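You operate a simulated robot arm through the tools that you are given. There is no shell and no other tool. Be economical: measure what you need, move in short steps, check, and stop when the job is done.

You are at the controls of a simulated robot arm. One attempt, no reset.

## Task
Put things in order on the film end of the blue bench. At the end: the purple felt block is on the oblong white plate; the green felt pad from the film end of the blue bench stands on top of the brown carton (marked "Spacers"); the gold bolt from the film end of the blue bench stands where the green felt pad stood; the silver bolt from the film end of the blue bench is on the oblong blue plate; whatever was shut is shut again. Leave all else as you found it, and nothing knocked over.

It is judged by the outcome, as a careful person would: the job done as asked, and still so three seconds after it is handed in. It fails if anything else is knocked over, pushed out of place, dropped, spilled or broken.

## Robot
A 6-joint arm with a two-finger gripper, fixed in place. Base frame: the origin is at the foot of the arm, x ahead of it, y to its left, z up; the work surface is at about z = 0. Lengths are in cm, angles in rad, forces in N, time in s.
With the tool pointing down near the work surface it reaches from about 24 to 62 cm from the base axis. Its first joint turns from -1.152 to 1.152 rad. Payload 1.37 kg.
The TCP is the grasp point between the finger pads, 2.2 cm short of the fingertips. In the tool frame z runs along the fingers and y along their closing line. Largest opening 9.2 cm; the body of the gripper starts 6.5 cm behind the TCP.
Orientation is that of the tool frame in the base frame, as a unit quaternion [x, y, z, w]. With the fingers straight down and closing along the base's y, the tool's x points along the base's -x, its y along +y and its z along -z.

## Interface
- The arm moves only by the tool servo_tool. Its argument "series" is a list of rows, each an object (a shift or turn left out is 0, a gripper value left out holds the last) with "fingers": the finger opening in cm, from 0 to 9.2; "xyz": the shift along the tool's x, y, z in cm, a list of three; "turn": the turn, a rotation vector about the tool's x, y, z in rad, a list of three. In form: [{"fingers": fingers, "xyz": [dx, dy, dz], "turn": [rx, ry, rz]}, ...]. A call has 1 to 8 rows; each row shifts and turns the commanded pose from where the row before left it, along the tool's axes as they then stand. Rows are played at 5 a second. More than 5 cm and 0.15 rad between two rows, or a gripper value outside its range, and nothing of the call is played. Where a pose cannot be reached the arm comes as near as it can. A force on the tool above 40 N (or 10 N above the force at the start of the call, whichever is more), or a blocked arm, ends the call early, and 0.2 s more pass. The fingers move at their own pace and stop on an object; they squeeze with about 26 N. The grip force told is the motor's: it shows also when the fingers shut on nothing. Time passes only in rows, and 0.2 s behind the last, so rows that do not move let the fingers close. It gives the time, the measured TCP pose, the force on the tool (base axes), the opening and the grip force at its end, in the units of the frame above (readings bear some noise), with the torque about the TCP (base axes, N m) and any sound that the robot's microphone picked up.
- Cameras (640 x 400 px; columns grow to the right, rows downward): "scene" is fixed at [3.61, -43.25, 57.48]; the picture's right is [0.76, -0.65, 0.00], its down [-0.42, -0.49, -0.77] and it looks along [0.50, 0.58, -0.64] (base axes); focal length 328 px, centre (320, 200). "wrist" rides on the gripper at [7.1, 1.9, -10.2] in the tool frame; the picture's right is [-0.26, 0.97, 0.00], its down [-0.75, -0.20, -0.62] and it looks along [-0.60, -0.16, 0.78] (tool axes); focal length 280 px, centre (320, 200). There is no depth. A picture from a camera that has moved, and an enlarged one, comes with that camera's place and axes in the base frame and with its lens.
- get_image(camera): a new picture of that camera. No time passes.
- zoom(camera, box): a new picture of the part [left, top, right, bottom] of that camera's present view, enlarged. No time passes.
- job_done(): hands the job in; it is judged then, once.

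Work in short steps. Places have to be worked out from the pictures, the camera data and where the tool is seen: move nearer, look again, correct. Check each grasp and each placing, and mend what went wrong. You have 120 turns and 76 pictures in all, those below and enlarged ones among them. Open the gripper and draw the arm clear of the work before you hand the job in, unless the task says otherwise; then end with one line.

The tools are called after "Request:" as name(argument=value, ...) on one line, values as JSON. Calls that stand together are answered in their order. servo_tool: Moves the arm, as the interface text tells. Its arguments: {"type":"object","properties":{"series":{"type":"array","items":{"type":"object","properties":{"fingers":{"type":"number"},"xyz":{"type":"array","items":{"type":"number"}},"turn":{"type":"array","items":{"type":"number"}}}}}},"required":["series"]} The other tools are called the same way: get_image (camera) takes a picture; zoom (camera, box) takes an enlarged picture of a part of a camera's view; job_done () hands the job in.

At the start:

```text
clock: 0.0
eef_pos: [37.77, 6.22, 29.72]
tcp_rot: [0.0, 1.0, 0.0, -0.001]
contact_force: [0.1, 0.4, -0.2]
torque: [0.04, 0.01, 0.01]
finger_gap: 9.19
grip_force: 0.1
```

scene: 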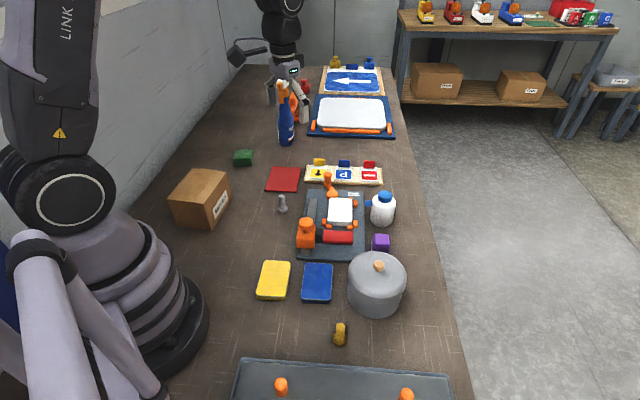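
wrist: 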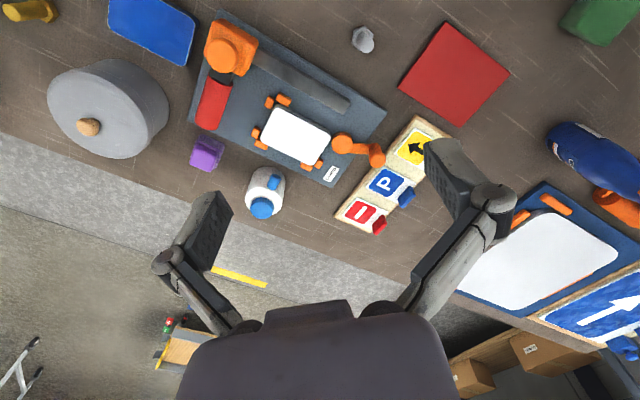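

I'll look closely at the scene first to identify the items.

Request:
zoom(camera="scene", box=[150, 130, 470, 330])

Request:
zoom(camera="scene", box=[220, 40, 420, 165])

Request:
zoom(camera="scene", box=[180, 240, 480, 400])

```text
2.00 times, centred on (310, 230) of scene
camera zoom: at [3.61, -43.25, 57.48], right [0.76, -0.65, 0.0], down [-0.42, -0.49, -0.77], along [0.5, 0.58, -0.64], focal length 657 px, centre (340, 140)
```

zoom: 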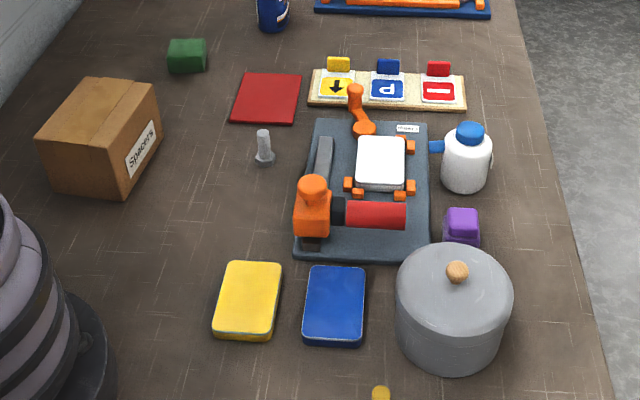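

```text
3.20 times, centred on (320, 102) of scene
camera zoom: at [3.61, -43.25, 57.48], right [0.76, -0.65, 0.0], down [-0.42, -0.49, -0.77], along [0.5, 0.58, -0.64], focal length 1051 px, centre (320, 512)
```

zoom: 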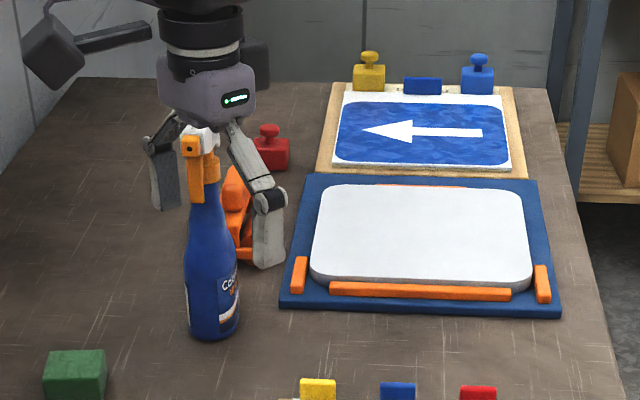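

```text
2.13 times, centred on (330, 320) of scene
camera zoom: at [3.61, -43.25, 57.48], right [0.76, -0.65, 0.0], down [-0.42, -0.49, -0.77], along [0.5, 0.58, -0.64], focal length 701 px, centre (299, -56)
```

zoom: 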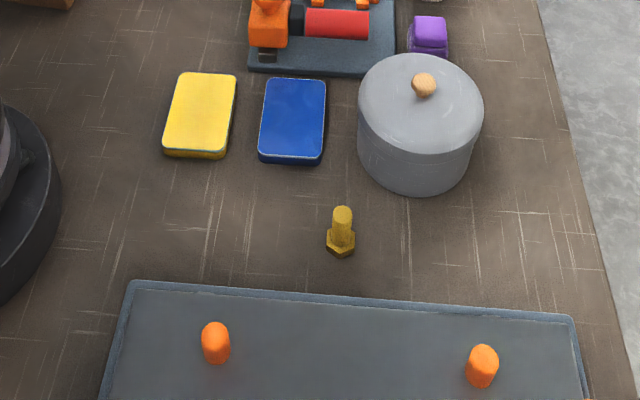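

Let me zoom in further on the fixture, the far board and the shelf/surroundings.

Request:
zoom(camera="scene", box=[285, 150, 413, 230])

Request:
zoom(camera="scene", box=[290, 190, 418, 270])

Request:
zoom(camera="wrist", box=[180, 0, 500, 200])

Request:
zoom(camera="scene", box=[400, 0, 640, 150])

```text
5.00 times, centred on (349, 190) of scene
camera zoom: at [3.61, -43.25, 57.48], right [0.76, -0.65, 0.0], down [-0.42, -0.49, -0.77], along [0.5, 0.58, -0.64], focal length 1642 px, centre (175, 250)
```

zoom: 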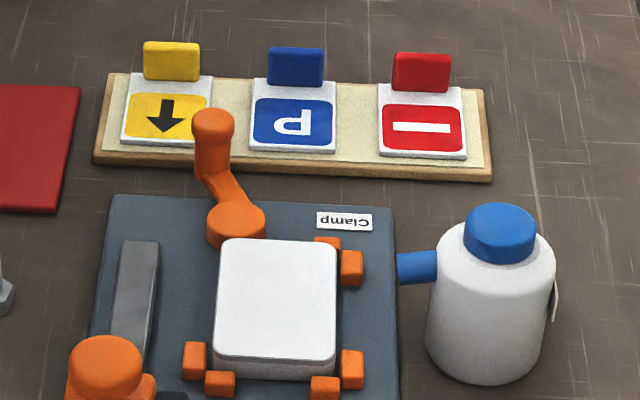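

```text
5.00 times, centred on (354, 230) of scene
camera zoom: at [3.61, -43.25, 57.48], right [0.76, -0.65, 0.0], down [-0.42, -0.49, -0.77], along [0.5, 0.58, -0.64], focal length 1642 px, centre (150, 50)
```

zoom: 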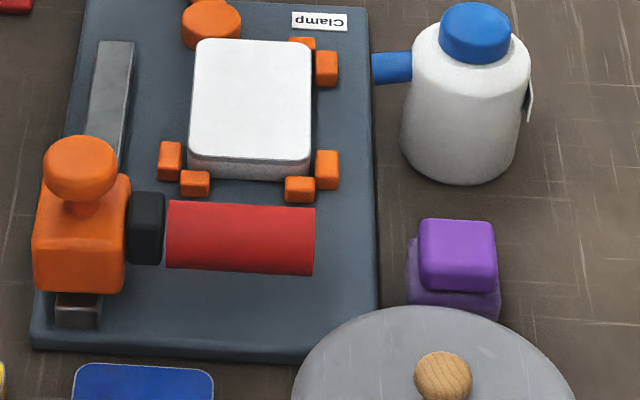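

```text
2.00 times, centred on (340, 100) of wrist
camera zoom: at [30.56, 8.22, 39.89], right [0.26, 0.97, 0.0], down [0.75, -0.2, 0.62], along [0.6, -0.16, -0.78], focal length 561 px, centre (280, 400)
```

zoom: 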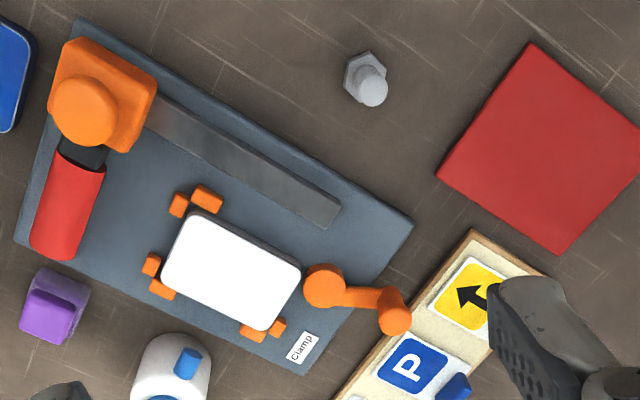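

```text
2.67 times, centred on (520, 75) of scene
camera zoom: at [3.61, -43.25, 57.48], right [0.76, -0.65, 0.0], down [-0.42, -0.49, -0.77], along [0.5, 0.58, -0.64], focal length 876 px, centre (-213, 533)
```

zoom: 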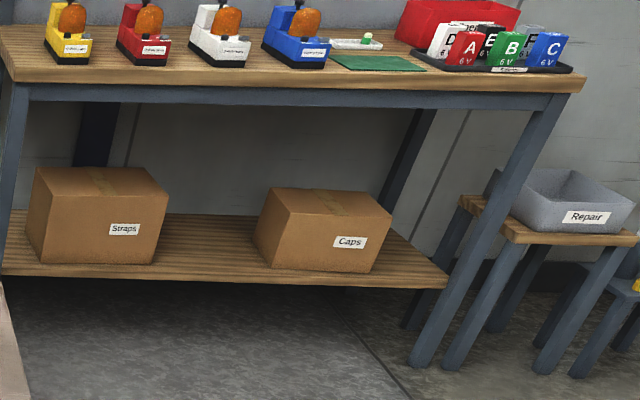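

The gripper blocks some of the view and the near end isn't fully seen. I move back and toward -y at height, to look down on the yellow/blue objects, the pot and the near end.

Request:
servo_tool(series=[{"xyz": [2, -4.5, -0.5]}, {"xyz": [2, -4.5, -0.5]}, {"xyz": [2, -4.5, -0.5]}, {"xyz": [2, -4.5, -0.5]}])

Request:
get_image(camera="wrist")

Request:
get_image(camera="scene")

```text
clock: 1.0
eef_pos: [29.71, -11.65, 31.55]
tcp_rot: [0.0, 1.0, -0.002, 0.0]
contact_force: [-0.3, -0.7, 0.0]
torque: [0.0, 0.01, -0.04]
finger_gap: 9.21
grip_force: 0.1
```

```text
66 pictures are left
camera wrist: at [22.5, -9.79, 41.74], right [0.26, 0.97, 0.0], down [0.75, -0.2, 0.62], along [0.6, -0.16, -0.78], focal length 280 px, centre (320, 200)
```

wrist: 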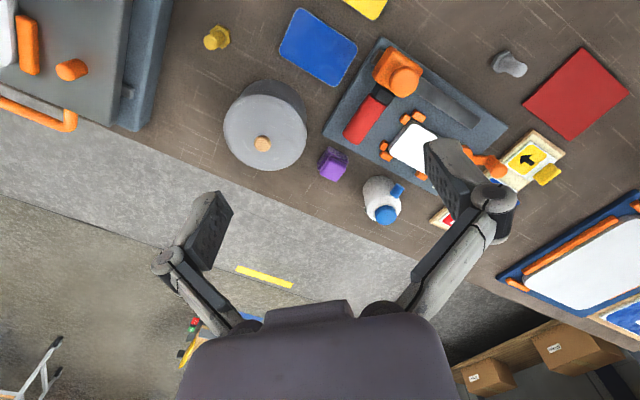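

```text
65 pictures are left
```

scene: 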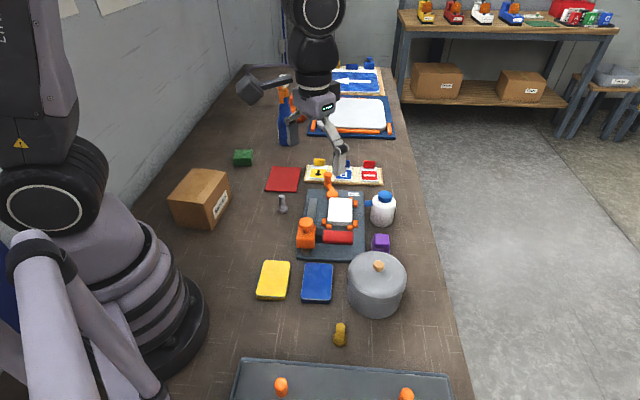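

There is more at the -y end (a grey tray with orange parts and something white). I turn the tool to look that way.

Request:
servo_tool(series=[{"turn": [0, 0, 0.15]}, {"turn": [0, 0, 0.15]}, {"turn": [0, 0, 0.15]}, {"turn": [0, 0, 0.15]}, {"turn": [0, 0, 0.15]}, {"turn": [0, 0, 0.15]}, {"turn": [0, 0, 0.15]}, {"turn": [0, 0, 0.15]}])

Request:
get_image(camera="wrist")

```text
clock: 2.8
eef_pos: [29.66, -11.76, 31.86]
tcp_rot: [0.566, 0.824, 0.0, 0.0]
contact_force: [0.3, 0.8, 0.3]
torque: [0.01, -0.02, 0.02]
finger_gap: 9.21
grip_force: 0.1
```

```text
64 pictures are left
camera wrist: at [28.88, -4.4, 41.89], right [0.99, 0.1, 0.0], down [0.08, -0.78, 0.62], along [0.06, -0.62, -0.78], focal length 280 px, centre (320, 200)
```

wrist: 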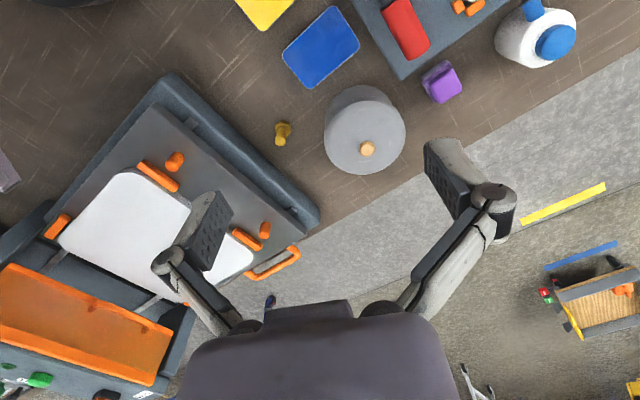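

Request:
zoom(camera="wrist", box=[220, 0, 600, 200])

Request:
zoom(camera="wrist", box=[0, 60, 320, 400])

Request:
zoom(camera="wrist", box=[400, 40, 500, 120])

```text
1.68 times, centred on (410, 100) of wrist
camera zoom: at [28.88, -4.4, 41.89], right [0.99, 0.1, 0.0], down [0.08, -0.78, 0.62], along [0.06, -0.62, -0.78], focal length 472 px, centre (168, 368)
```

zoom: 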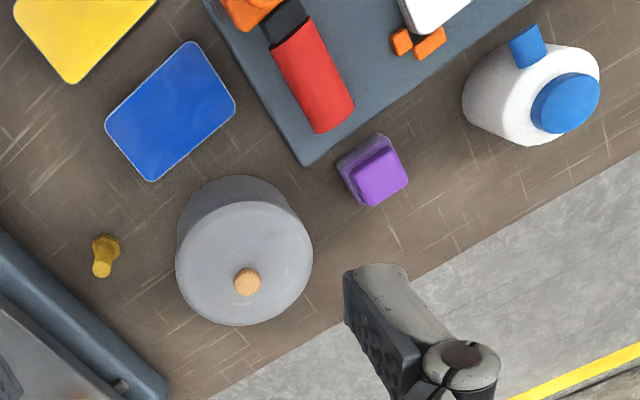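

```text
1.18 times, centred on (160, 230) of wrist
camera zoom: at [28.88, -4.4, 41.89], right [0.99, 0.1, 0.0], down [0.08, -0.78, 0.62], along [0.06, -0.62, -0.78], focal length 330 px, centre (508, 165)
```

zoom: 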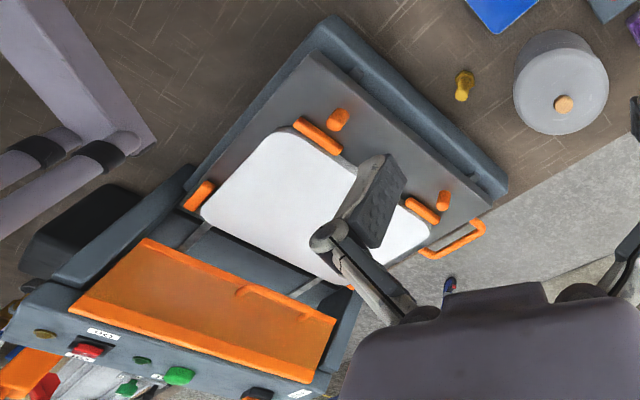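

```text
5.00 times, centred on (450, 80) of wrist
camera zoom: at [28.88, -4.4, 41.89], right [0.99, 0.1, 0.0], down [0.08, -0.78, 0.62], along [0.06, -0.62, -0.78], focal length 1402 px, centre (-330, 800)
```

zoom: 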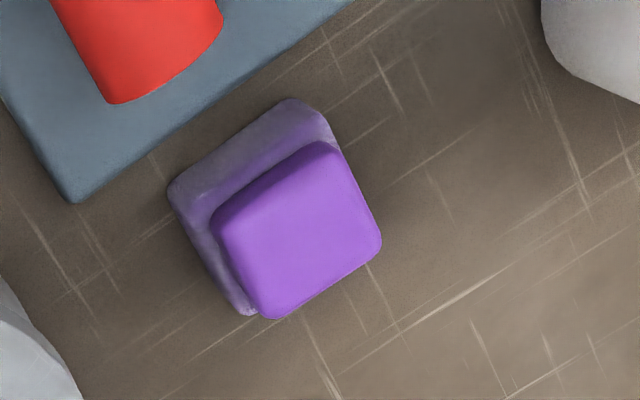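

The film machine (vacuum former) marks the film end. Before settling which items are meant I survey the other end for duplicates: rotate back, then go toward +y.

Request:
servo_tool(series=[{"turn": [0, 0, -0.15]}, {"turn": [0, 0, -0.15]}, {"turn": [0, 0, -0.15]}, {"turn": [0, 0, -0.15]}, {"turn": [0, 0, -0.15]}, {"turn": [0, 0, -0.15]}, {"turn": [0, 0, -0.15]}, {"turn": [0, 0, -0.15]}])

Request:
servo_tool(series=[{"xyz": [-2.5, 4, 0], "turn": [0, 0, -0.1]}, {"xyz": [-2.5, 4, 0], "turn": [0, 0, -0.1]}, {"xyz": [-2.5, 4, 0], "turn": [0, 0, -0.1]}, {"xyz": [-2.5, 4, 0], "turn": [0, 0, -0.1]}, {"xyz": [-2.5, 4, 0], "turn": [0, 0, -0.1]}, {"xyz": [-2.5, 4, 0], "turn": [0, 0, -0.1]}, {"xyz": [-2.5, 4, 0], "turn": [0, 0, -0.1]}, {"xyz": [-2.5, 4, 0], "turn": [0, 0, -0.1]}])

Request:
get_image(camera="wrist")

Request:
get_image(camera="scene")

```text
clock: 4.6
eef_pos: [29.7, -11.69, 31.81]
tcp_rot: [-0.002, 1.0, 0.0, 0.0]
contact_force: [1.2, 0.2, 0.4]
torque: [0.01, 0.02, -0.02]
finger_gap: 9.21
grip_force: 0.1
```

```text
clock: 6.4
eef_pos: [37.18, 24.24, 31.72]
tcp_rot: [-0.39, 0.921, 0.0, 0.0]
contact_force: [0.0, 0.5, -0.2]
torque: [0.02, 0.02, 0.02]
finger_gap: 9.23
grip_force: 0.0
```

```text
60 pictures are left
camera wrist: at [30.86, 20.47, 41.82], right [-0.51, 0.86, 0.0], down [0.67, 0.4, 0.63], along [0.54, 0.32, -0.78], focal length 280 px, centre (320, 200)
```

wrist: 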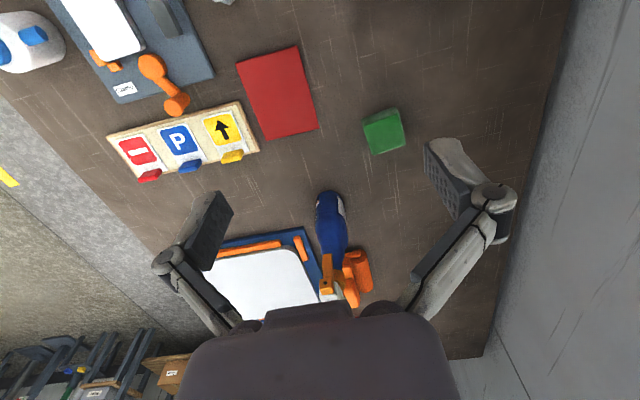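

```text
59 pictures are left
```

scene: 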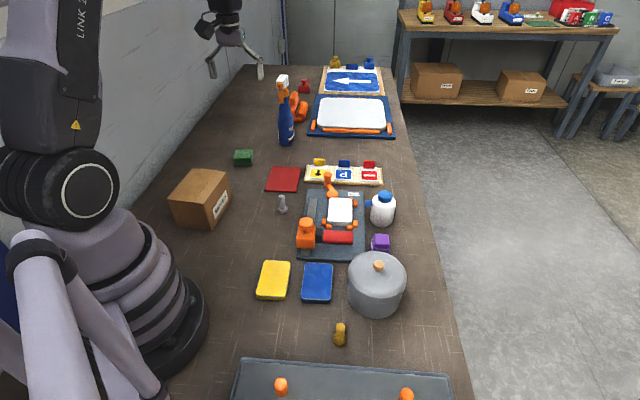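

No duplicate pad or bolts elsewhere, so the visible items are the ones meant; the white plate is the panel in the clamp jig. Zooming on the pad to measure it.

Request:
zoom(camera="wrist", box=[340, 90, 430, 165])

Request:
zoom(camera="scene", box=[160, 140, 300, 235])

```text
5.33 times, centred on (385, 128) of wrist
camera zoom: at [30.86, 20.47, 41.82], right [-0.51, 0.86, 0.0], down [0.67, 0.4, 0.63], along [0.54, 0.32, -0.78], focal length 1495 px, centre (-27, 587)
```

zoom: 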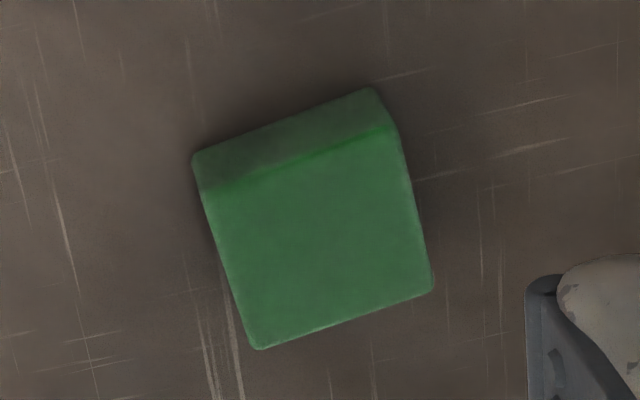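

```text
4.21 times, centred on (230, 188) of scene
camera zoom: at [3.61, -43.25, 57.48], right [0.76, -0.65, 0.0], down [-0.42, -0.49, -0.77], along [0.5, 0.58, -0.64], focal length 1383 px, centre (699, 253)
```

zoom: 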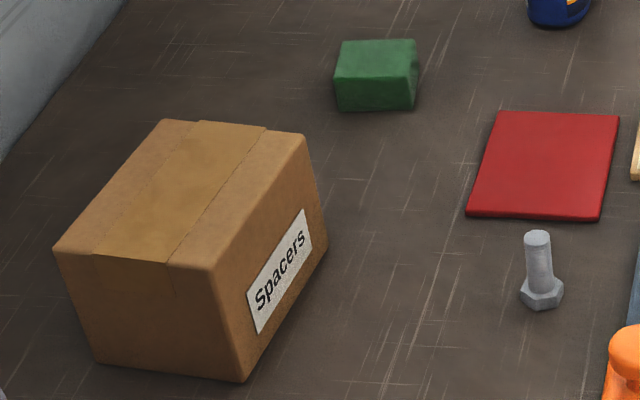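

Pad estimated at (42.2, 38.7), about 5.3×5.2×2.5 cm, yaw ≈0.88 rad; carton top centre ≈(22.7, 24.7), z≈8.8. Move above the pad with aligned yaw, partially down, then look.

Request:
servo_tool(series=[{"turn": [0, 0, -0.08]}, {"xyz": [-2.87, 1.07, 3.3]}, {"xyz": [-2.87, 1.07, 3.3]}, {"xyz": [-2.87, 1.07, 3.3]}, {"xyz": [-2.87, 1.07, 3.3]}, {"xyz": [-2.87, 1.07, 3.3]}])

Request:
get_image(camera="wrist")

```text
clock: 7.8
eef_pos: [42.28, 38.8, 15.31]
tcp_rot: [-0.426, 0.905, 0.0, 0.001]
contact_force: [0.5, -0.2, -0.2]
torque: [0.0, -0.01, 0.01]
finger_gap: 9.16
grip_force: 0.1
```

```text
56 pictures are left
camera wrist: at [36.33, 34.52, 25.3], right [-0.58, 0.82, 0.0], down [0.64, 0.45, 0.63], along [0.51, 0.36, -0.78], focal length 280 px, centre (320, 200)
```

wrist: 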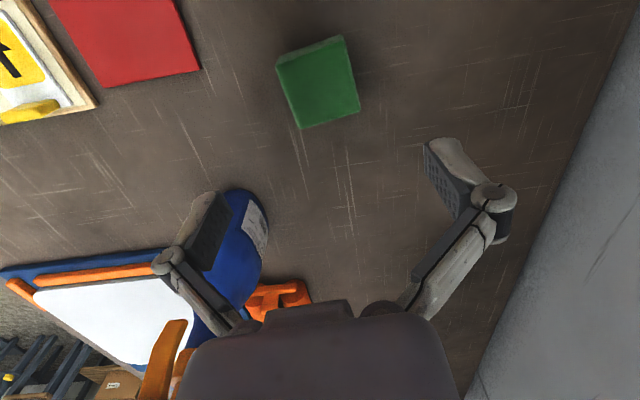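

Pad is right below the fingers (predicted vs. seen agree). Small yaw trim, then descend and close.

Request:
servo_tool(series=[{"xyz": [0, 0, 3.2], "turn": [0, 0, -0.035]}, {"xyz": [0, 0, 3.2]}, {"xyz": [0, 0, 3.2]}, {"xyz": [0, 0, 3.0]}, {"fingers": 0}, {"fingers": 0}, {"fingers": 0}])

Request:
get_image(camera="wrist")

```text
clock: 9.4
eef_pos: [42.36, 38.66, 2.87]
tcp_rot: [-0.441, 0.898, 0.0, -0.001]
contact_force: [0.3, 1.0, 2.0]
torque: [0.05, -0.01, 0.0]
finger_gap: 5.39
grip_force: 25.6
```

```text
55 pictures are left
camera wrist: at [36.45, 34.22, 12.8], right [-0.61, 0.8, 0.0], down [0.62, 0.47, 0.63], along [0.5, 0.38, -0.78], focal length 280 px, centre (320, 200)
```

wrist: 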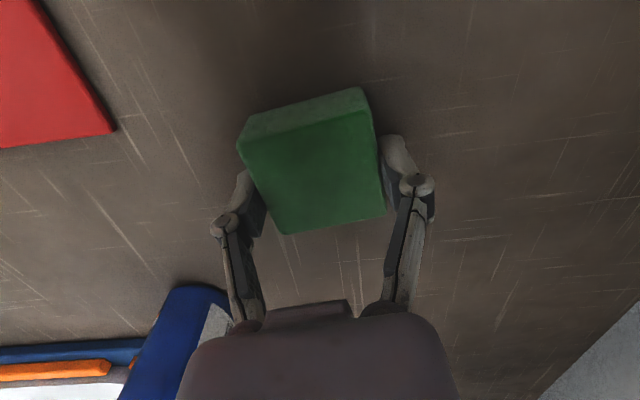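

Held (gap 5.39). Lift 16 cm, then travel above the carton.

Request:
servo_tool(series=[{"xyz": [0, 0, -4]}, {"xyz": [0, 0, -4]}, {"xyz": [0, 0, -4]}, {"xyz": [0, 0, -4]}])

Request:
servo_tool(series=[{"xyz": [3.85, 1.17, 0]}, {"xyz": [3.85, 1.17, 0]}, {"xyz": [3.85, 1.17, 0]}, {"xyz": [3.85, 1.17, 0]}, {"xyz": [3.85, 1.17, 0]}, {"xyz": [3.85, 1.17, 0]}, {"turn": [0, 0, 0.12]}, {"turn": [0, 0, 0.12]}])

Request:
get_image(camera="wrist")

Request:
get_image(camera="scene")

```text
clock: 10.4
eef_pos: [42.35, 38.76, 18.71]
tcp_rot: [-0.442, 0.897, 0.0, 0.0]
contact_force: [0.0, -0.6, 0.4]
torque: [0.04, 0.01, 0.0]
finger_gap: 5.36
grip_force: 25.7
```

```text
clock: 12.2
eef_pos: [22.67, 24.69, 18.57]
tcp_rot: [-0.33, 0.944, 0.001, 0.0]
contact_force: [0.0, -0.2, 0.1]
torque: [0.0, -0.01, -0.02]
finger_gap: 5.39
grip_force: 25.9
```

```text
54 pictures are left
camera wrist: at [15.91, 21.74, 28.72], right [-0.4, 0.92, 0.0], down [0.72, 0.31, 0.63], along [0.57, 0.25, -0.78], focal length 280 px, centre (320, 200)
```

wrist: 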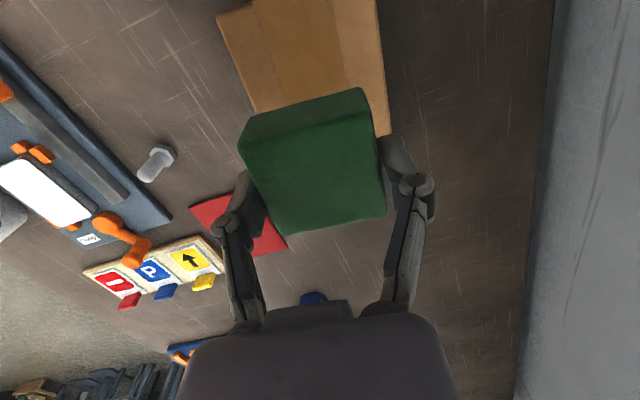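

```text
53 pictures are left
```

scene: 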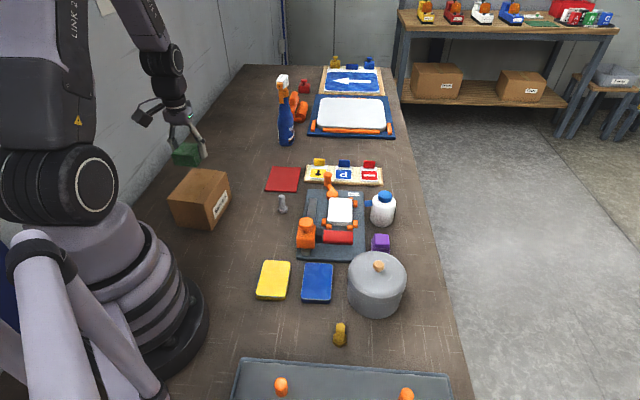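

Carton predicted corners match the view; the pad is over its top centre. Descend slowly to contact.

Request:
servo_tool(series=[{"xyz": [0, 0, 3]}, {"xyz": [0, 0, 3]}, {"xyz": [0, 0, 0.3]}, {"xyz": [0, 0, 0.2]}])

Request:
zoom(camera="scene", box=[120, 90, 280, 240])

```text
clock: 13.2
eef_pos: [22.68, 24.62, 12.2]
tcp_rot: [-0.331, 0.944, -0.001, 0.0]
contact_force: [0.3, -0.1, 0.2]
torque: [0.03, 0.01, 0.02]
finger_gap: 5.38
grip_force: 26.0
```

```text
2.67 times, centred on (200, 165) of scene
camera zoom: at [3.61, -43.24, 57.48], right [0.76, -0.65, 0.0], down [-0.42, -0.49, -0.77], along [0.5, 0.58, -0.64], focal length 876 px, centre (640, 293)
```

zoom: 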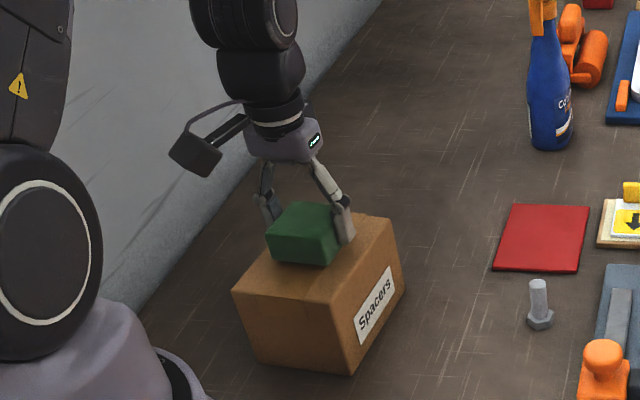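

Pad is just above the carton top. Ease down in 0.2 cm steps until contact shows.

Request:
servo_tool(series=[{"xyz": [0, 0, 0.2]}, {"xyz": [0, 0, 0.15]}, {"xyz": [0, 0, 0.15]}])

```text
clock: 14.0
eef_pos: [22.63, 24.72, 11.77]
tcp_rot: [-0.331, 0.944, 0.0, 0.001]
contact_force: [-0.1, -0.9, 3.6]
torque: [-0.01, -0.03, -0.01]
finger_gap: 5.38
grip_force: 26.1
```

Contact felt (3.6 N) as predicted. Release and rise.

Request:
servo_tool(series=[{"fingers": 8.5}, {"fingers": 8.5}, {"fingers": 8.5}, {"xyz": [0, 0, -4]}, {"xyz": [0, 0, -4]}, {"xyz": [0, 0, -4]}])

Request:
zoom(camera="scene", box=[120, 90, 280, 240])

```text
clock: 15.4
eef_pos: [22.69, 24.75, 23.77]
tcp_rot: [-0.332, 0.943, 0.0, 0.0]
contact_force: [-0.7, -0.4, -0.1]
torque: [0.0, 0.01, -0.03]
finger_gap: 8.51
grip_force: 0.1
```

```text
2.67 times, centred on (200, 165) of scene
camera zoom: at [3.61, -43.24, 57.48], right [0.76, -0.65, 0.0], down [-0.42, -0.49, -0.77], along [0.5, 0.58, -0.64], focal length 876 px, centre (640, 293)
```

zoom: 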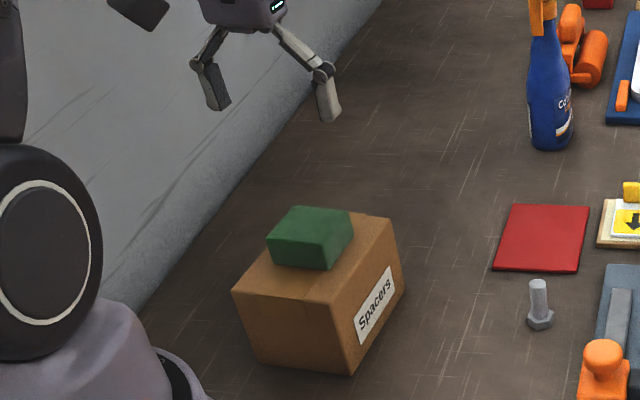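

Pad sits well on the carton. Next the gold bolt near (25, -23.6): swing over at height with yaw 0, keeping clear of the base.

Request:
servo_tool(series=[{"xyz": [-1.5, 0, -0.5], "turn": [0, 0, 0.135]}, {"xyz": [-1.5, 0, -0.5], "turn": [0, 0, 0.135]}, {"xyz": [-1.5, 0, -0.5], "turn": [0, 0, 0.135]}, {"xyz": [-1.5, 0, -0.5], "turn": [0, 0, 0.135]}, {"xyz": [-1.5, 0, 0], "turn": [0, 0, 0.135]}])

Request:
servo_tool(series=[{"xyz": [0, -4.8, 0]}, {"xyz": [0, -4.8, 0]}, {"xyz": [0, -4.8, 0]}, {"xyz": [0, -4.8, 0]}, {"xyz": [0, -4.8, 0]}, {"xyz": [0, -4.8, 0]}, {"xyz": [0, -4.8, 0]}, {"xyz": [0, -4.8, 0]}])

Request:
get_image(camera="wrist")

```text
clock: 16.6
eef_pos: [29.49, 27.55, 25.59]
tcp_rot: [0.002, 1.0, 0.0, 0.0]
contact_force: [0.1, 0.1, -0.3]
torque: [-0.01, 0.01, 0.0]
finger_gap: 8.49
grip_force: 0.0
```

```text
clock: 18.4
eef_pos: [29.36, -10.95, 25.7]
tcp_rot: [-0.001, 1.0, 0.0, 0.0]
contact_force: [0.8, -0.1, 0.4]
torque: [0.01, 0.02, 0.0]
finger_gap: 8.51
grip_force: 0.1
```

```text
50 pictures are left
camera wrist: at [22.25, -9.02, 35.81], right [0.26, 0.97, 0.0], down [0.75, -0.2, 0.63], along [0.6, -0.16, -0.78], focal length 280 px, centre (320, 200)
```

wrist: 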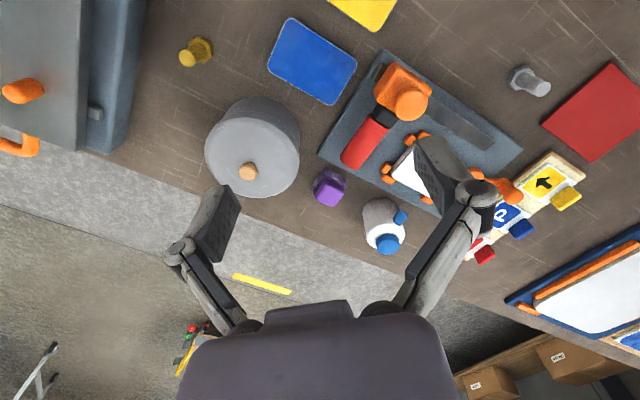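

Bolt confirmed near (25, -23.4), with 6 cm clearance to the machine and pot. Approach above it and look.

Request:
servo_tool(series=[{"xyz": [1.1, -3.1, 2.9], "fingers": 5}, {"xyz": [1.1, -3.1, 2.9]}, {"xyz": [1.1, -3.1, 2.9]}, {"xyz": [1.1, -3.1, 2.9]}])

Request:
get_image(camera="wrist")

Request:
zoom(camera="scene", box=[260, 240, 420, 360])

```text
clock: 19.4
eef_pos: [24.91, -23.33, 14.19]
tcp_rot: [0.0, 1.0, 0.0, 0.0]
contact_force: [-0.3, -0.6, -0.4]
torque: [-0.01, 0.0, 0.03]
finger_gap: 4.99
grip_force: 0.1
```

```text
49 pictures are left
camera wrist: at [17.83, -21.35, 24.23], right [0.26, 0.97, 0.0], down [0.75, -0.2, 0.63], along [0.6, -0.16, -0.78], focal length 280 px, centre (320, 200)
```

wrist: 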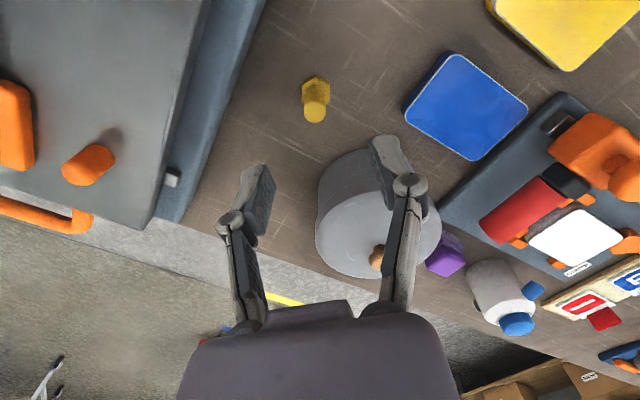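

```text
3.33 times, centred on (340, 300) of scene
camera zoom: at [3.61, -43.24, 57.48], right [0.76, -0.65, 0.0], down [-0.42, -0.49, -0.77], along [0.5, 0.58, -0.64], focal length 1095 px, centre (253, -133)
```

zoom: 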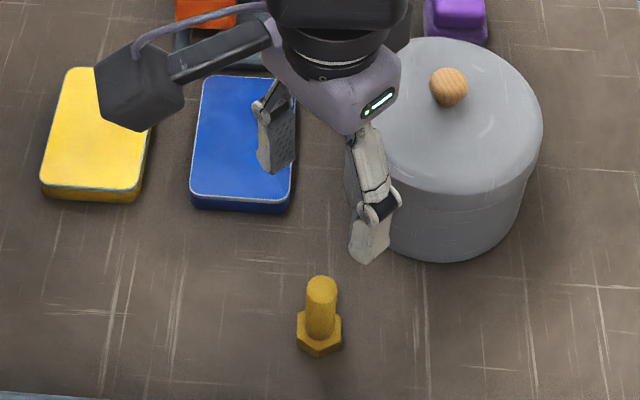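

Bolt at about (24.9, -23.55), ~5.5 cm tall standing on its head. Descend to grip the shank above the head.

Request:
servo_tool(series=[{"xyz": [0, -0.2, 3.3]}, {"xyz": [0, 0, 3.3]}, {"xyz": [0, 0, 3.3]}])

Request:
zoom(camera="scene", box=[260, 260, 420, 380])

Request:
get_image(camera="wrist")

```text
clock: 20.2
eef_pos: [25.23, -23.39, 4.13]
tcp_rot: [0.0, 1.0, 0.0, 0.0]
contact_force: [-0.2, 0.8, -0.5]
torque: [0.01, 0.01, 0.02]
finger_gap: 4.99
grip_force: 0.0
```

```text
3.33 times, centred on (340, 320) of scene
camera zoom: at [3.61, -43.24, 57.48], right [0.76, -0.65, 0.0], down [-0.42, -0.49, -0.77], along [0.5, 0.58, -0.64], focal length 1095 px, centre (253, -200)
```

zoom: 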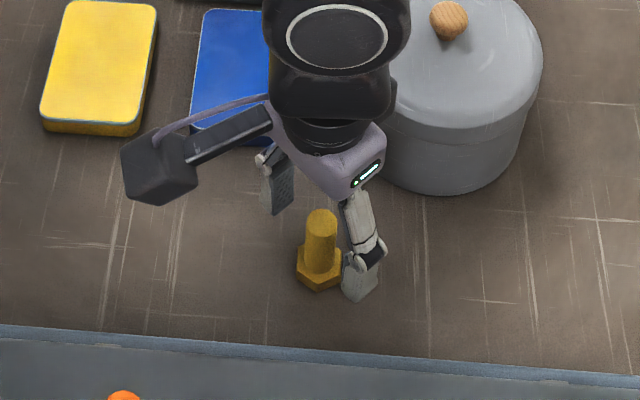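

```text
46 pictures are left
camera wrist: at [17.96, -21.46, 14.27], right [0.26, 0.97, 0.0], down [0.75, -0.2, 0.63], along [0.6, -0.16, -0.78], focal length 280 px, centre (320, 200)
```

wrist: 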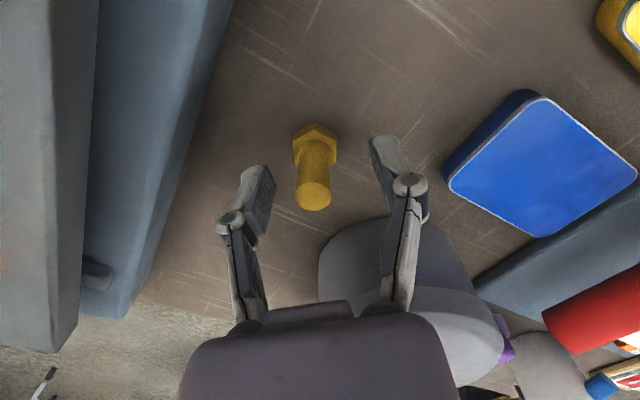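

The shank is ~0.35 cm nearer and 0.3 cm to -y of the TCP; correct and close.

Request:
servo_tool(series=[{"xyz": [0.35, -0.28, 0]}, {"fingers": 0}, {"fingers": 0}, {"fingers": 0}, {"fingers": 0}])

Request:
get_image(camera="wrist")

```text
clock: 21.4
eef_pos: [24.77, -23.62, 4.23]
tcp_rot: [0.0, 1.0, 0.0, 0.0]
contact_force: [0.4, -0.2, 0.3]
torque: [-0.01, 0.03, 0.04]
finger_gap: 1.5
grip_force: 26.4
```

```text
45 pictures are left
camera wrist: at [17.6, -21.72, 14.3], right [0.26, 0.97, 0.0], down [0.75, -0.2, 0.62], along [0.6, -0.16, -0.78], focal length 280 px, centre (320, 200)
```

wrist: 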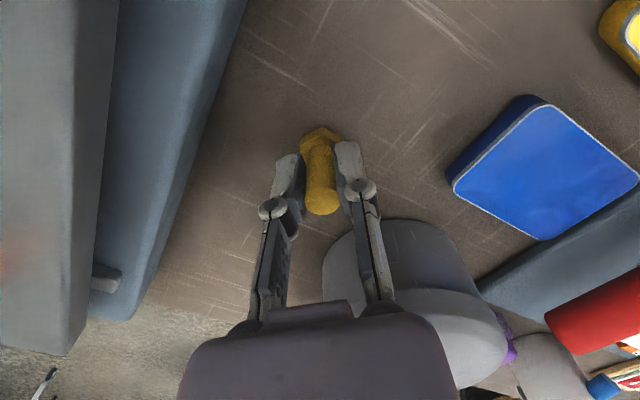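

Gripped the shank (1.5 cm). Lift 16 cm and travel toward the pad's old place.

Request:
servo_tool(series=[{"xyz": [0, 0, -4]}, {"xyz": [0, 0, -4]}, {"xyz": [0, 0, -4]}, {"xyz": [0, 0, -4]}, {"xyz": [-1.25, 4.45, 0]}, {"xyz": [-1.25, 4.45, 0]}, {"xyz": [-1.25, 4.45, 0]}, {"xyz": [-1.25, 4.45, 0]}])

Request:
servo_tool(series=[{"xyz": [-1.25, 4.45, 0]}, {"xyz": [-1.25, 4.45, 0]}, {"xyz": [-1.25, 4.45, 0]}, {"xyz": [-1.25, 4.45, 0]}, {"xyz": [-1.25, 4.45, 0]}, {"xyz": [-1.25, 4.45, 0]}, {"xyz": [-1.25, 4.45, 0]}, {"xyz": [-1.25, 4.45, 0]}])

Request:
get_image(camera="wrist")

```text
clock: 23.2
eef_pos: [29.69, -5.86, 20.17]
tcp_rot: [0.0, 1.0, -0.001, 0.0]
contact_force: [1.0, 0.5, -0.9]
torque: [-0.01, 0.0, 0.01]
finger_gap: 1.48
grip_force: 26.1
```

```text
clock: 25.0
eef_pos: [39.59, 29.71, 20.12]
tcp_rot: [-0.001, 1.0, 0.0, 0.0]
contact_force: [-0.5, 0.1, -0.8]
torque: [0.03, 0.01, 0.02]
finger_gap: 1.43
grip_force: 26.1
```

```text
44 pictures are left
camera wrist: at [32.55, 31.69, 30.24], right [0.26, 0.97, 0.0], down [0.75, -0.2, 0.62], along [0.6, -0.16, -0.78], focal length 280 px, centre (320, 200)
```

wrist: 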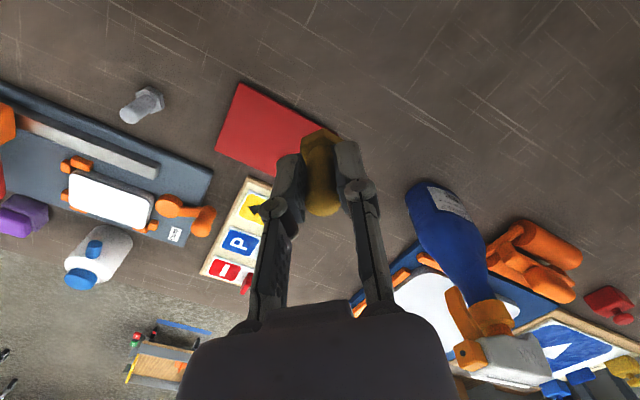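

Bolt is upright in the grip. Move over (42.3, 38.7) and descend most of the way.

Request:
servo_tool(series=[{"xyz": [-1.35, 4.5, 0]}, {"xyz": [-1.35, 4.5, 0]}, {"xyz": [0, 0, 4.5]}, {"xyz": [0, 0, 4.5]}, {"xyz": [0, 0, 4.5]}, {"xyz": [0, 0, 1.5]}, {}])

Request:
zoom(camera="scene", box=[190, 90, 310, 190])

```text
clock: 26.6
eef_pos: [42.26, 38.67, 5.18]
tcp_rot: [0.0, 1.0, 0.0, 0.0]
contact_force: [-0.5, -0.2, -1.5]
torque: [0.0, 0.04, -0.04]
finger_gap: 1.46
grip_force: 26.0
```

```text
4.00 times, centred on (250, 140) of scene
camera zoom: at [3.61, -43.24, 57.48], right [0.76, -0.65, 0.0], down [-0.42, -0.49, -0.77], along [0.5, 0.58, -0.64], focal length 1314 px, centre (600, 440)
```

zoom: 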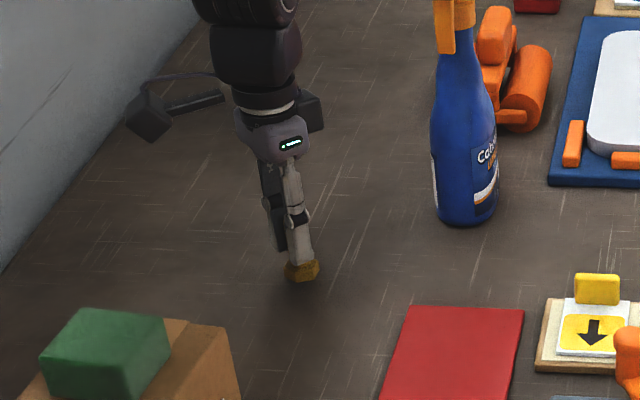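

Position is exact; lower by small steps until touch (expected at TCP z≈4.2).

Request:
servo_tool(series=[{"xyz": [0, 0, 0.5]}, {"xyz": [0, 0, 0.25]}, {"xyz": [0, 0, 0.15]}, {"xyz": [0, 0, 0.1]}])

```text
clock: 27.6
eef_pos: [42.42, 38.78, 4.25]
tcp_rot: [0.0, 1.0, 0.0, 0.0]
contact_force: [-1.4, -1.1, 5.5]
torque: [-0.04, 0.04, 0.0]
finger_gap: 1.47
grip_force: 25.5
```

Contact 5.5 N at z=4.25, the same height as on pickup. Release gently, then rise.

Request:
servo_tool(series=[{"xyz": [0, 0, -0.05]}, {"fingers": 3}, {"fingers": 4.5}, {"fingers": 4.5}, {"xyz": [0, 0, -4]}, {"xyz": [0, 0, -4]}, {"xyz": [0, 0, -4]}, {"xyz": [0, 0, -4]}])

Request:
zoom(camera="scene", box=[190, 90, 310, 190])

Request:
get_image(camera="wrist")

```text
clock: 29.4
eef_pos: [42.54, 38.66, 20.31]
tcp_rot: [-0.001, 1.0, -0.001, 0.0]
contact_force: [0.0, -0.2, 0.1]
torque: [0.0, 0.0, 0.01]
finger_gap: 4.47
grip_force: 0.0
```

```text
4.00 times, centred on (250, 140) of scene
camera zoom: at [3.61, -43.24, 57.48], right [0.76, -0.65, 0.0], down [-0.42, -0.49, -0.77], along [0.5, 0.58, -0.64], focal length 1314 px, centre (600, 440)
```

zoom: 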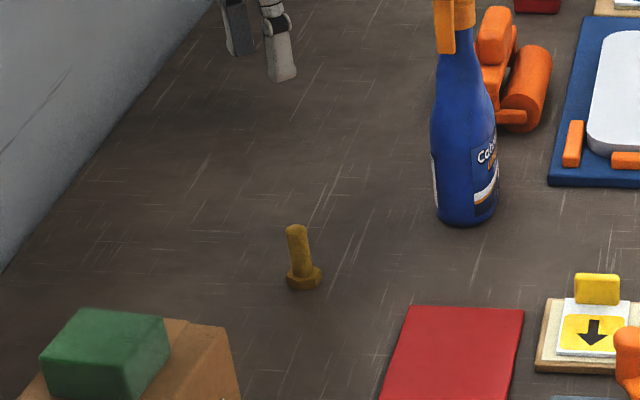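

```text
41 pictures are left
camera wrist: at [35.31, 40.58, 30.39], right [0.26, 0.97, 0.0], down [0.75, -0.2, 0.62], along [0.6, -0.16, -0.78], focal length 280 px, centre (320, 200)
```

wrist: 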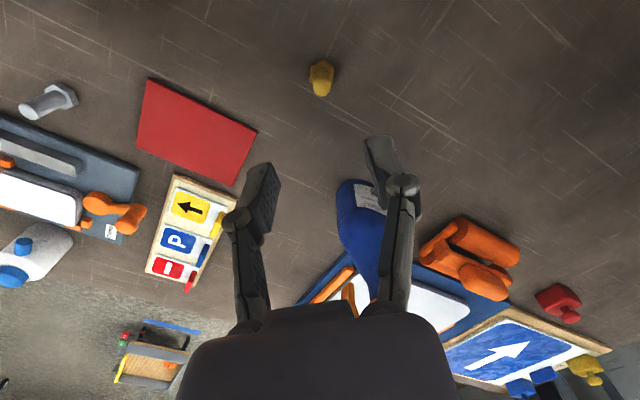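

Gold bolt stands upright at the pad's place. Next: silver bolt near (38, 12).

Request:
servo_tool(series=[{"xyz": [0.75, -4.45, 0], "fingers": 5}, {"xyz": [0.75, -4.45, 0]}, {"xyz": [0.75, -4.45, 0]}, {"xyz": [0.75, -4.45, 1.5]}, {"xyz": [0.75, -4.45, 1.5]}, {"xyz": [0.75, -4.45, 2]}])

Request:
get_image(camera="wrist")

Request:
zoom(camera="scene", box=[230, 150, 350, 230])

```text
clock: 30.8
eef_pos: [37.84, 11.94, 15.23]
tcp_rot: [-0.002, 1.0, 0.0, 0.0]
contact_force: [0.2, -0.3, -0.5]
torque: [0.0, -0.01, 0.03]
finger_gap: 5.0
grip_force: 0.0
```

```text
40 pictures are left
camera wrist: at [30.72, 13.79, 25.28], right [0.26, 0.97, 0.0], down [0.75, -0.2, 0.63], along [0.6, -0.16, -0.78], focal length 280 px, centre (320, 200)
```

wrist: 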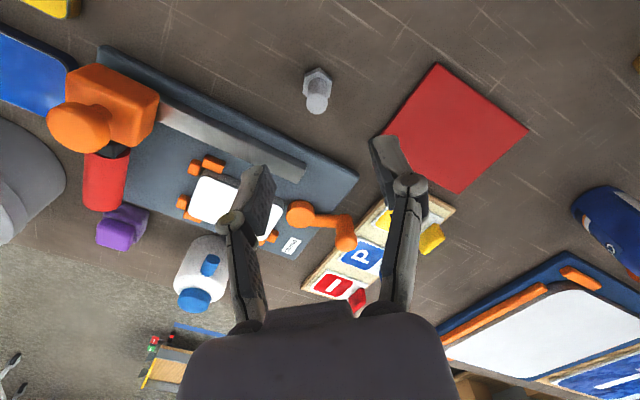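

```text
5.00 times, centred on (290, 190) of scene
camera zoom: at [3.61, -43.24, 57.48], right [0.76, -0.65, 0.0], down [-0.42, -0.49, -0.77], along [0.5, 0.58, -0.64], focal length 1642 px, centre (470, 250)
```

zoom: 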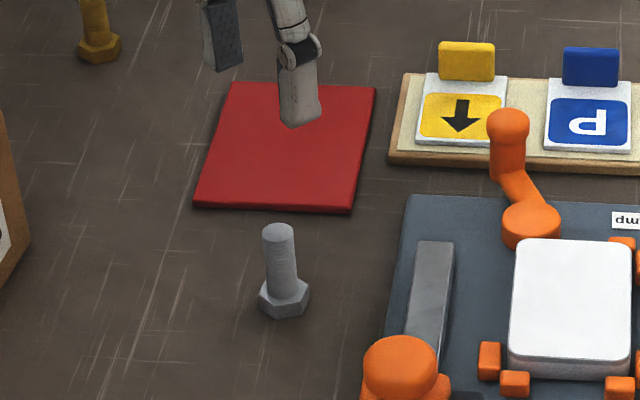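

Silver bolt at about (37.6, 11.65), same size as the gold one. Descend onto its shank.

Request:
servo_tool(series=[{"xyz": [0.2, -0.3, 3.5]}, {"xyz": [0, 0, 3.5]}, {"xyz": [0, 0, 3]}, {"xyz": [0, 0, 1]}])

Request:
get_image(camera="wrist")

```text
clock: 31.8
eef_pos: [37.74, 11.76, 4.21]
tcp_rot: [0.0, 1.0, 0.0, 0.0]
contact_force: [0.7, -0.2, 0.7]
torque: [-0.03, 0.02, 0.02]
finger_gap: 4.98
grip_force: 0.1
```

```text
38 pictures are left
camera wrist: at [30.53, 13.7, 14.3], right [0.26, 0.97, 0.0], down [0.75, -0.2, 0.62], along [0.6, -0.16, -0.78], focal length 280 px, centre (320, 200)
```

wrist: 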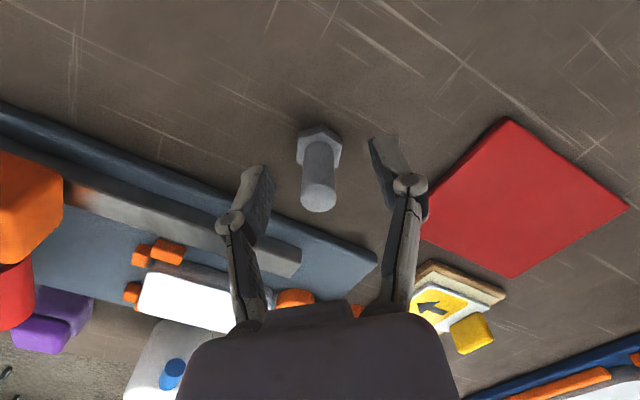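

Shank between the fingers; close.

Request:
servo_tool(series=[{"xyz": [0.15, -0.08, 0]}, {"fingers": 0}, {"fingers": 0}, {"fingers": 0}, {"fingers": 0}])

Request:
zoom(camera="scene", box=[240, 240, 400, 320])

```text
clock: 33.0
eef_pos: [37.5, 11.7, 4.34]
tcp_rot: [0.0, 1.0, 0.0, 0.0]
contact_force: [-0.1, -0.5, -0.3]
torque: [0.0, 0.03, -0.02]
finger_gap: 1.44
grip_force: 25.9
```

```text
4.00 times, centred on (320, 280) of scene
camera zoom: at [3.61, -43.24, 57.48], right [0.76, -0.65, 0.0], down [-0.42, -0.49, -0.77], along [0.5, 0.58, -0.64], focal length 1314 px, centre (320, -120)
```

zoom: 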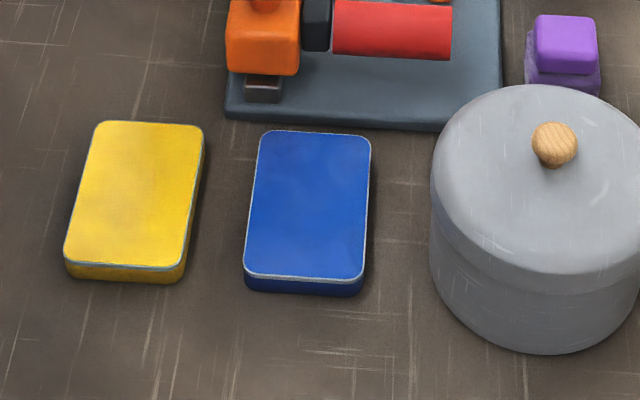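

Gripped (1.44). Blue plate centre ≈(29.7, -11.8), top z≈1.2. Lift and go above it.

Request:
servo_tool(series=[{"xyz": [0, 0, -4.5]}, {"xyz": [0, 0, -4.5]}, {"xyz": [0, 0, -4.5]}, {"xyz": [1.3, -3.92, 0]}, {"xyz": [1.3, -3.92, 0]}, {"xyz": [1.3, -3.92, 0]}, {"xyz": [1.3, -3.92, 0]}, {"xyz": [1.3, -3.92, 0]}])

Request:
servo_tool(series=[{"xyz": [1.3, -3.92, 0]}, {"xyz": [0, 0, 3]}, {"xyz": [0, 0, 2]}, {}])

Request:
get_image(camera="wrist")

Request:
zoom(camera="scene", box=[240, 200, 400, 320])

```text
clock: 34.8
eef_pos: [30.97, -8.06, 17.72]
tcp_rot: [-0.001, 1.0, 0.0, 0.0]
contact_force: [-0.4, 0.1, -1.2]
torque: [-0.04, -0.03, -0.02]
finger_gap: 1.46
grip_force: 26.1
```

```text
clock: 35.8
eef_pos: [29.83, -11.9, 12.66]
tcp_rot: [0.0, 1.0, 0.0, 0.001]
contact_force: [-0.3, 0.8, -1.3]
torque: [-0.01, 0.0, 0.0]
finger_gap: 1.46
grip_force: 25.6
```

```text
36 pictures are left
camera wrist: at [22.64, -10.01, 22.79], right [0.26, 0.97, 0.0], down [0.75, -0.2, 0.63], along [0.6, -0.16, -0.78], focal length 280 px, centre (320, 200)
```

wrist: 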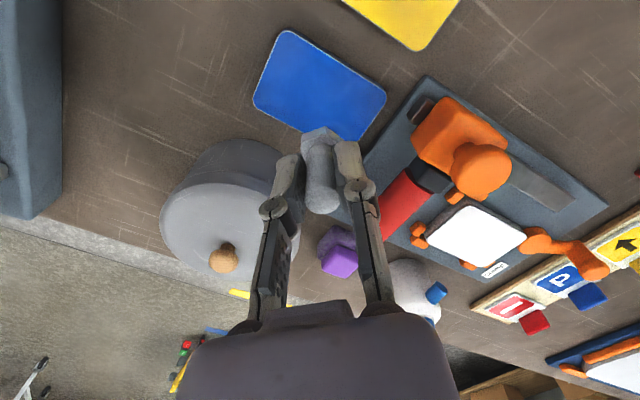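

```text
3.33 times, centred on (320, 260) of scene
camera zoom: at [3.61, -43.25, 57.48], right [0.76, -0.65, 0.0], down [-0.42, -0.49, -0.77], along [0.5, 0.58, -0.64], focal length 1095 px, centre (320, 0)
```

zoom: 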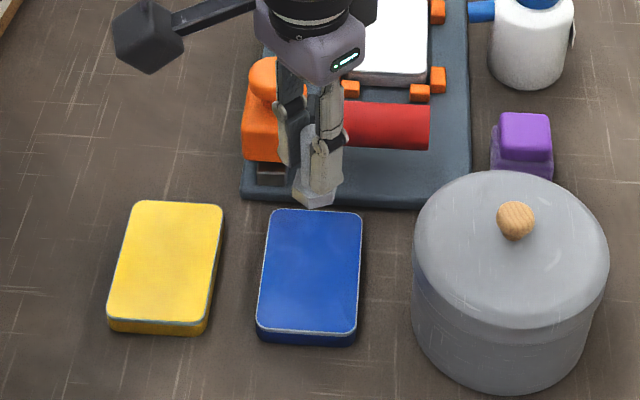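

Over the plate; nudge 0.3 cm back toward its centre, descend to just above.

Request:
servo_tool(series=[{"xyz": [0.3, 0.05, 3.2]}, {"xyz": [0, 0, 3]}, {"xyz": [0, 0, 0.4]}, {"xyz": [0, 0, 0.2]}])

Request:
zoom(camera="scene", box=[240, 220, 400, 320])

```text
clock: 36.8
eef_pos: [29.47, -11.74, 5.93]
tcp_rot: [0.0, 1.0, -0.001, 0.0]
contact_force: [-0.2, 0.7, -0.7]
torque: [-0.02, -0.04, 0.03]
finger_gap: 1.47
grip_force: 25.5
```

```text
4.00 times, centred on (320, 270) of scene
camera zoom: at [3.61, -43.25, 57.48], right [0.76, -0.65, 0.0], down [-0.42, -0.49, -0.77], along [0.5, 0.58, -0.64], focal length 1314 px, centre (320, -80)
```

zoom: 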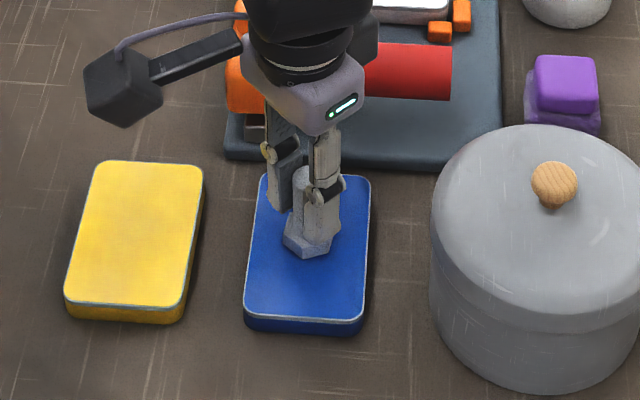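

Bolt sits centrally just over the plate. Lower to contact.

Request:
servo_tool(series=[{"xyz": [0, 0, 0.15]}, {"xyz": [0, 0, 0.1]}, {"xyz": [0, 0, 0.1]}])

```text
clock: 37.6
eef_pos: [29.59, -11.9, 5.59]
tcp_rot: [0.0, 1.0, 0.0, 0.0]
contact_force: [-3.0, -3.8, 18.6]
torque: [-0.08, 0.03, 0.0]
finger_gap: 1.5
grip_force: 25.9
```

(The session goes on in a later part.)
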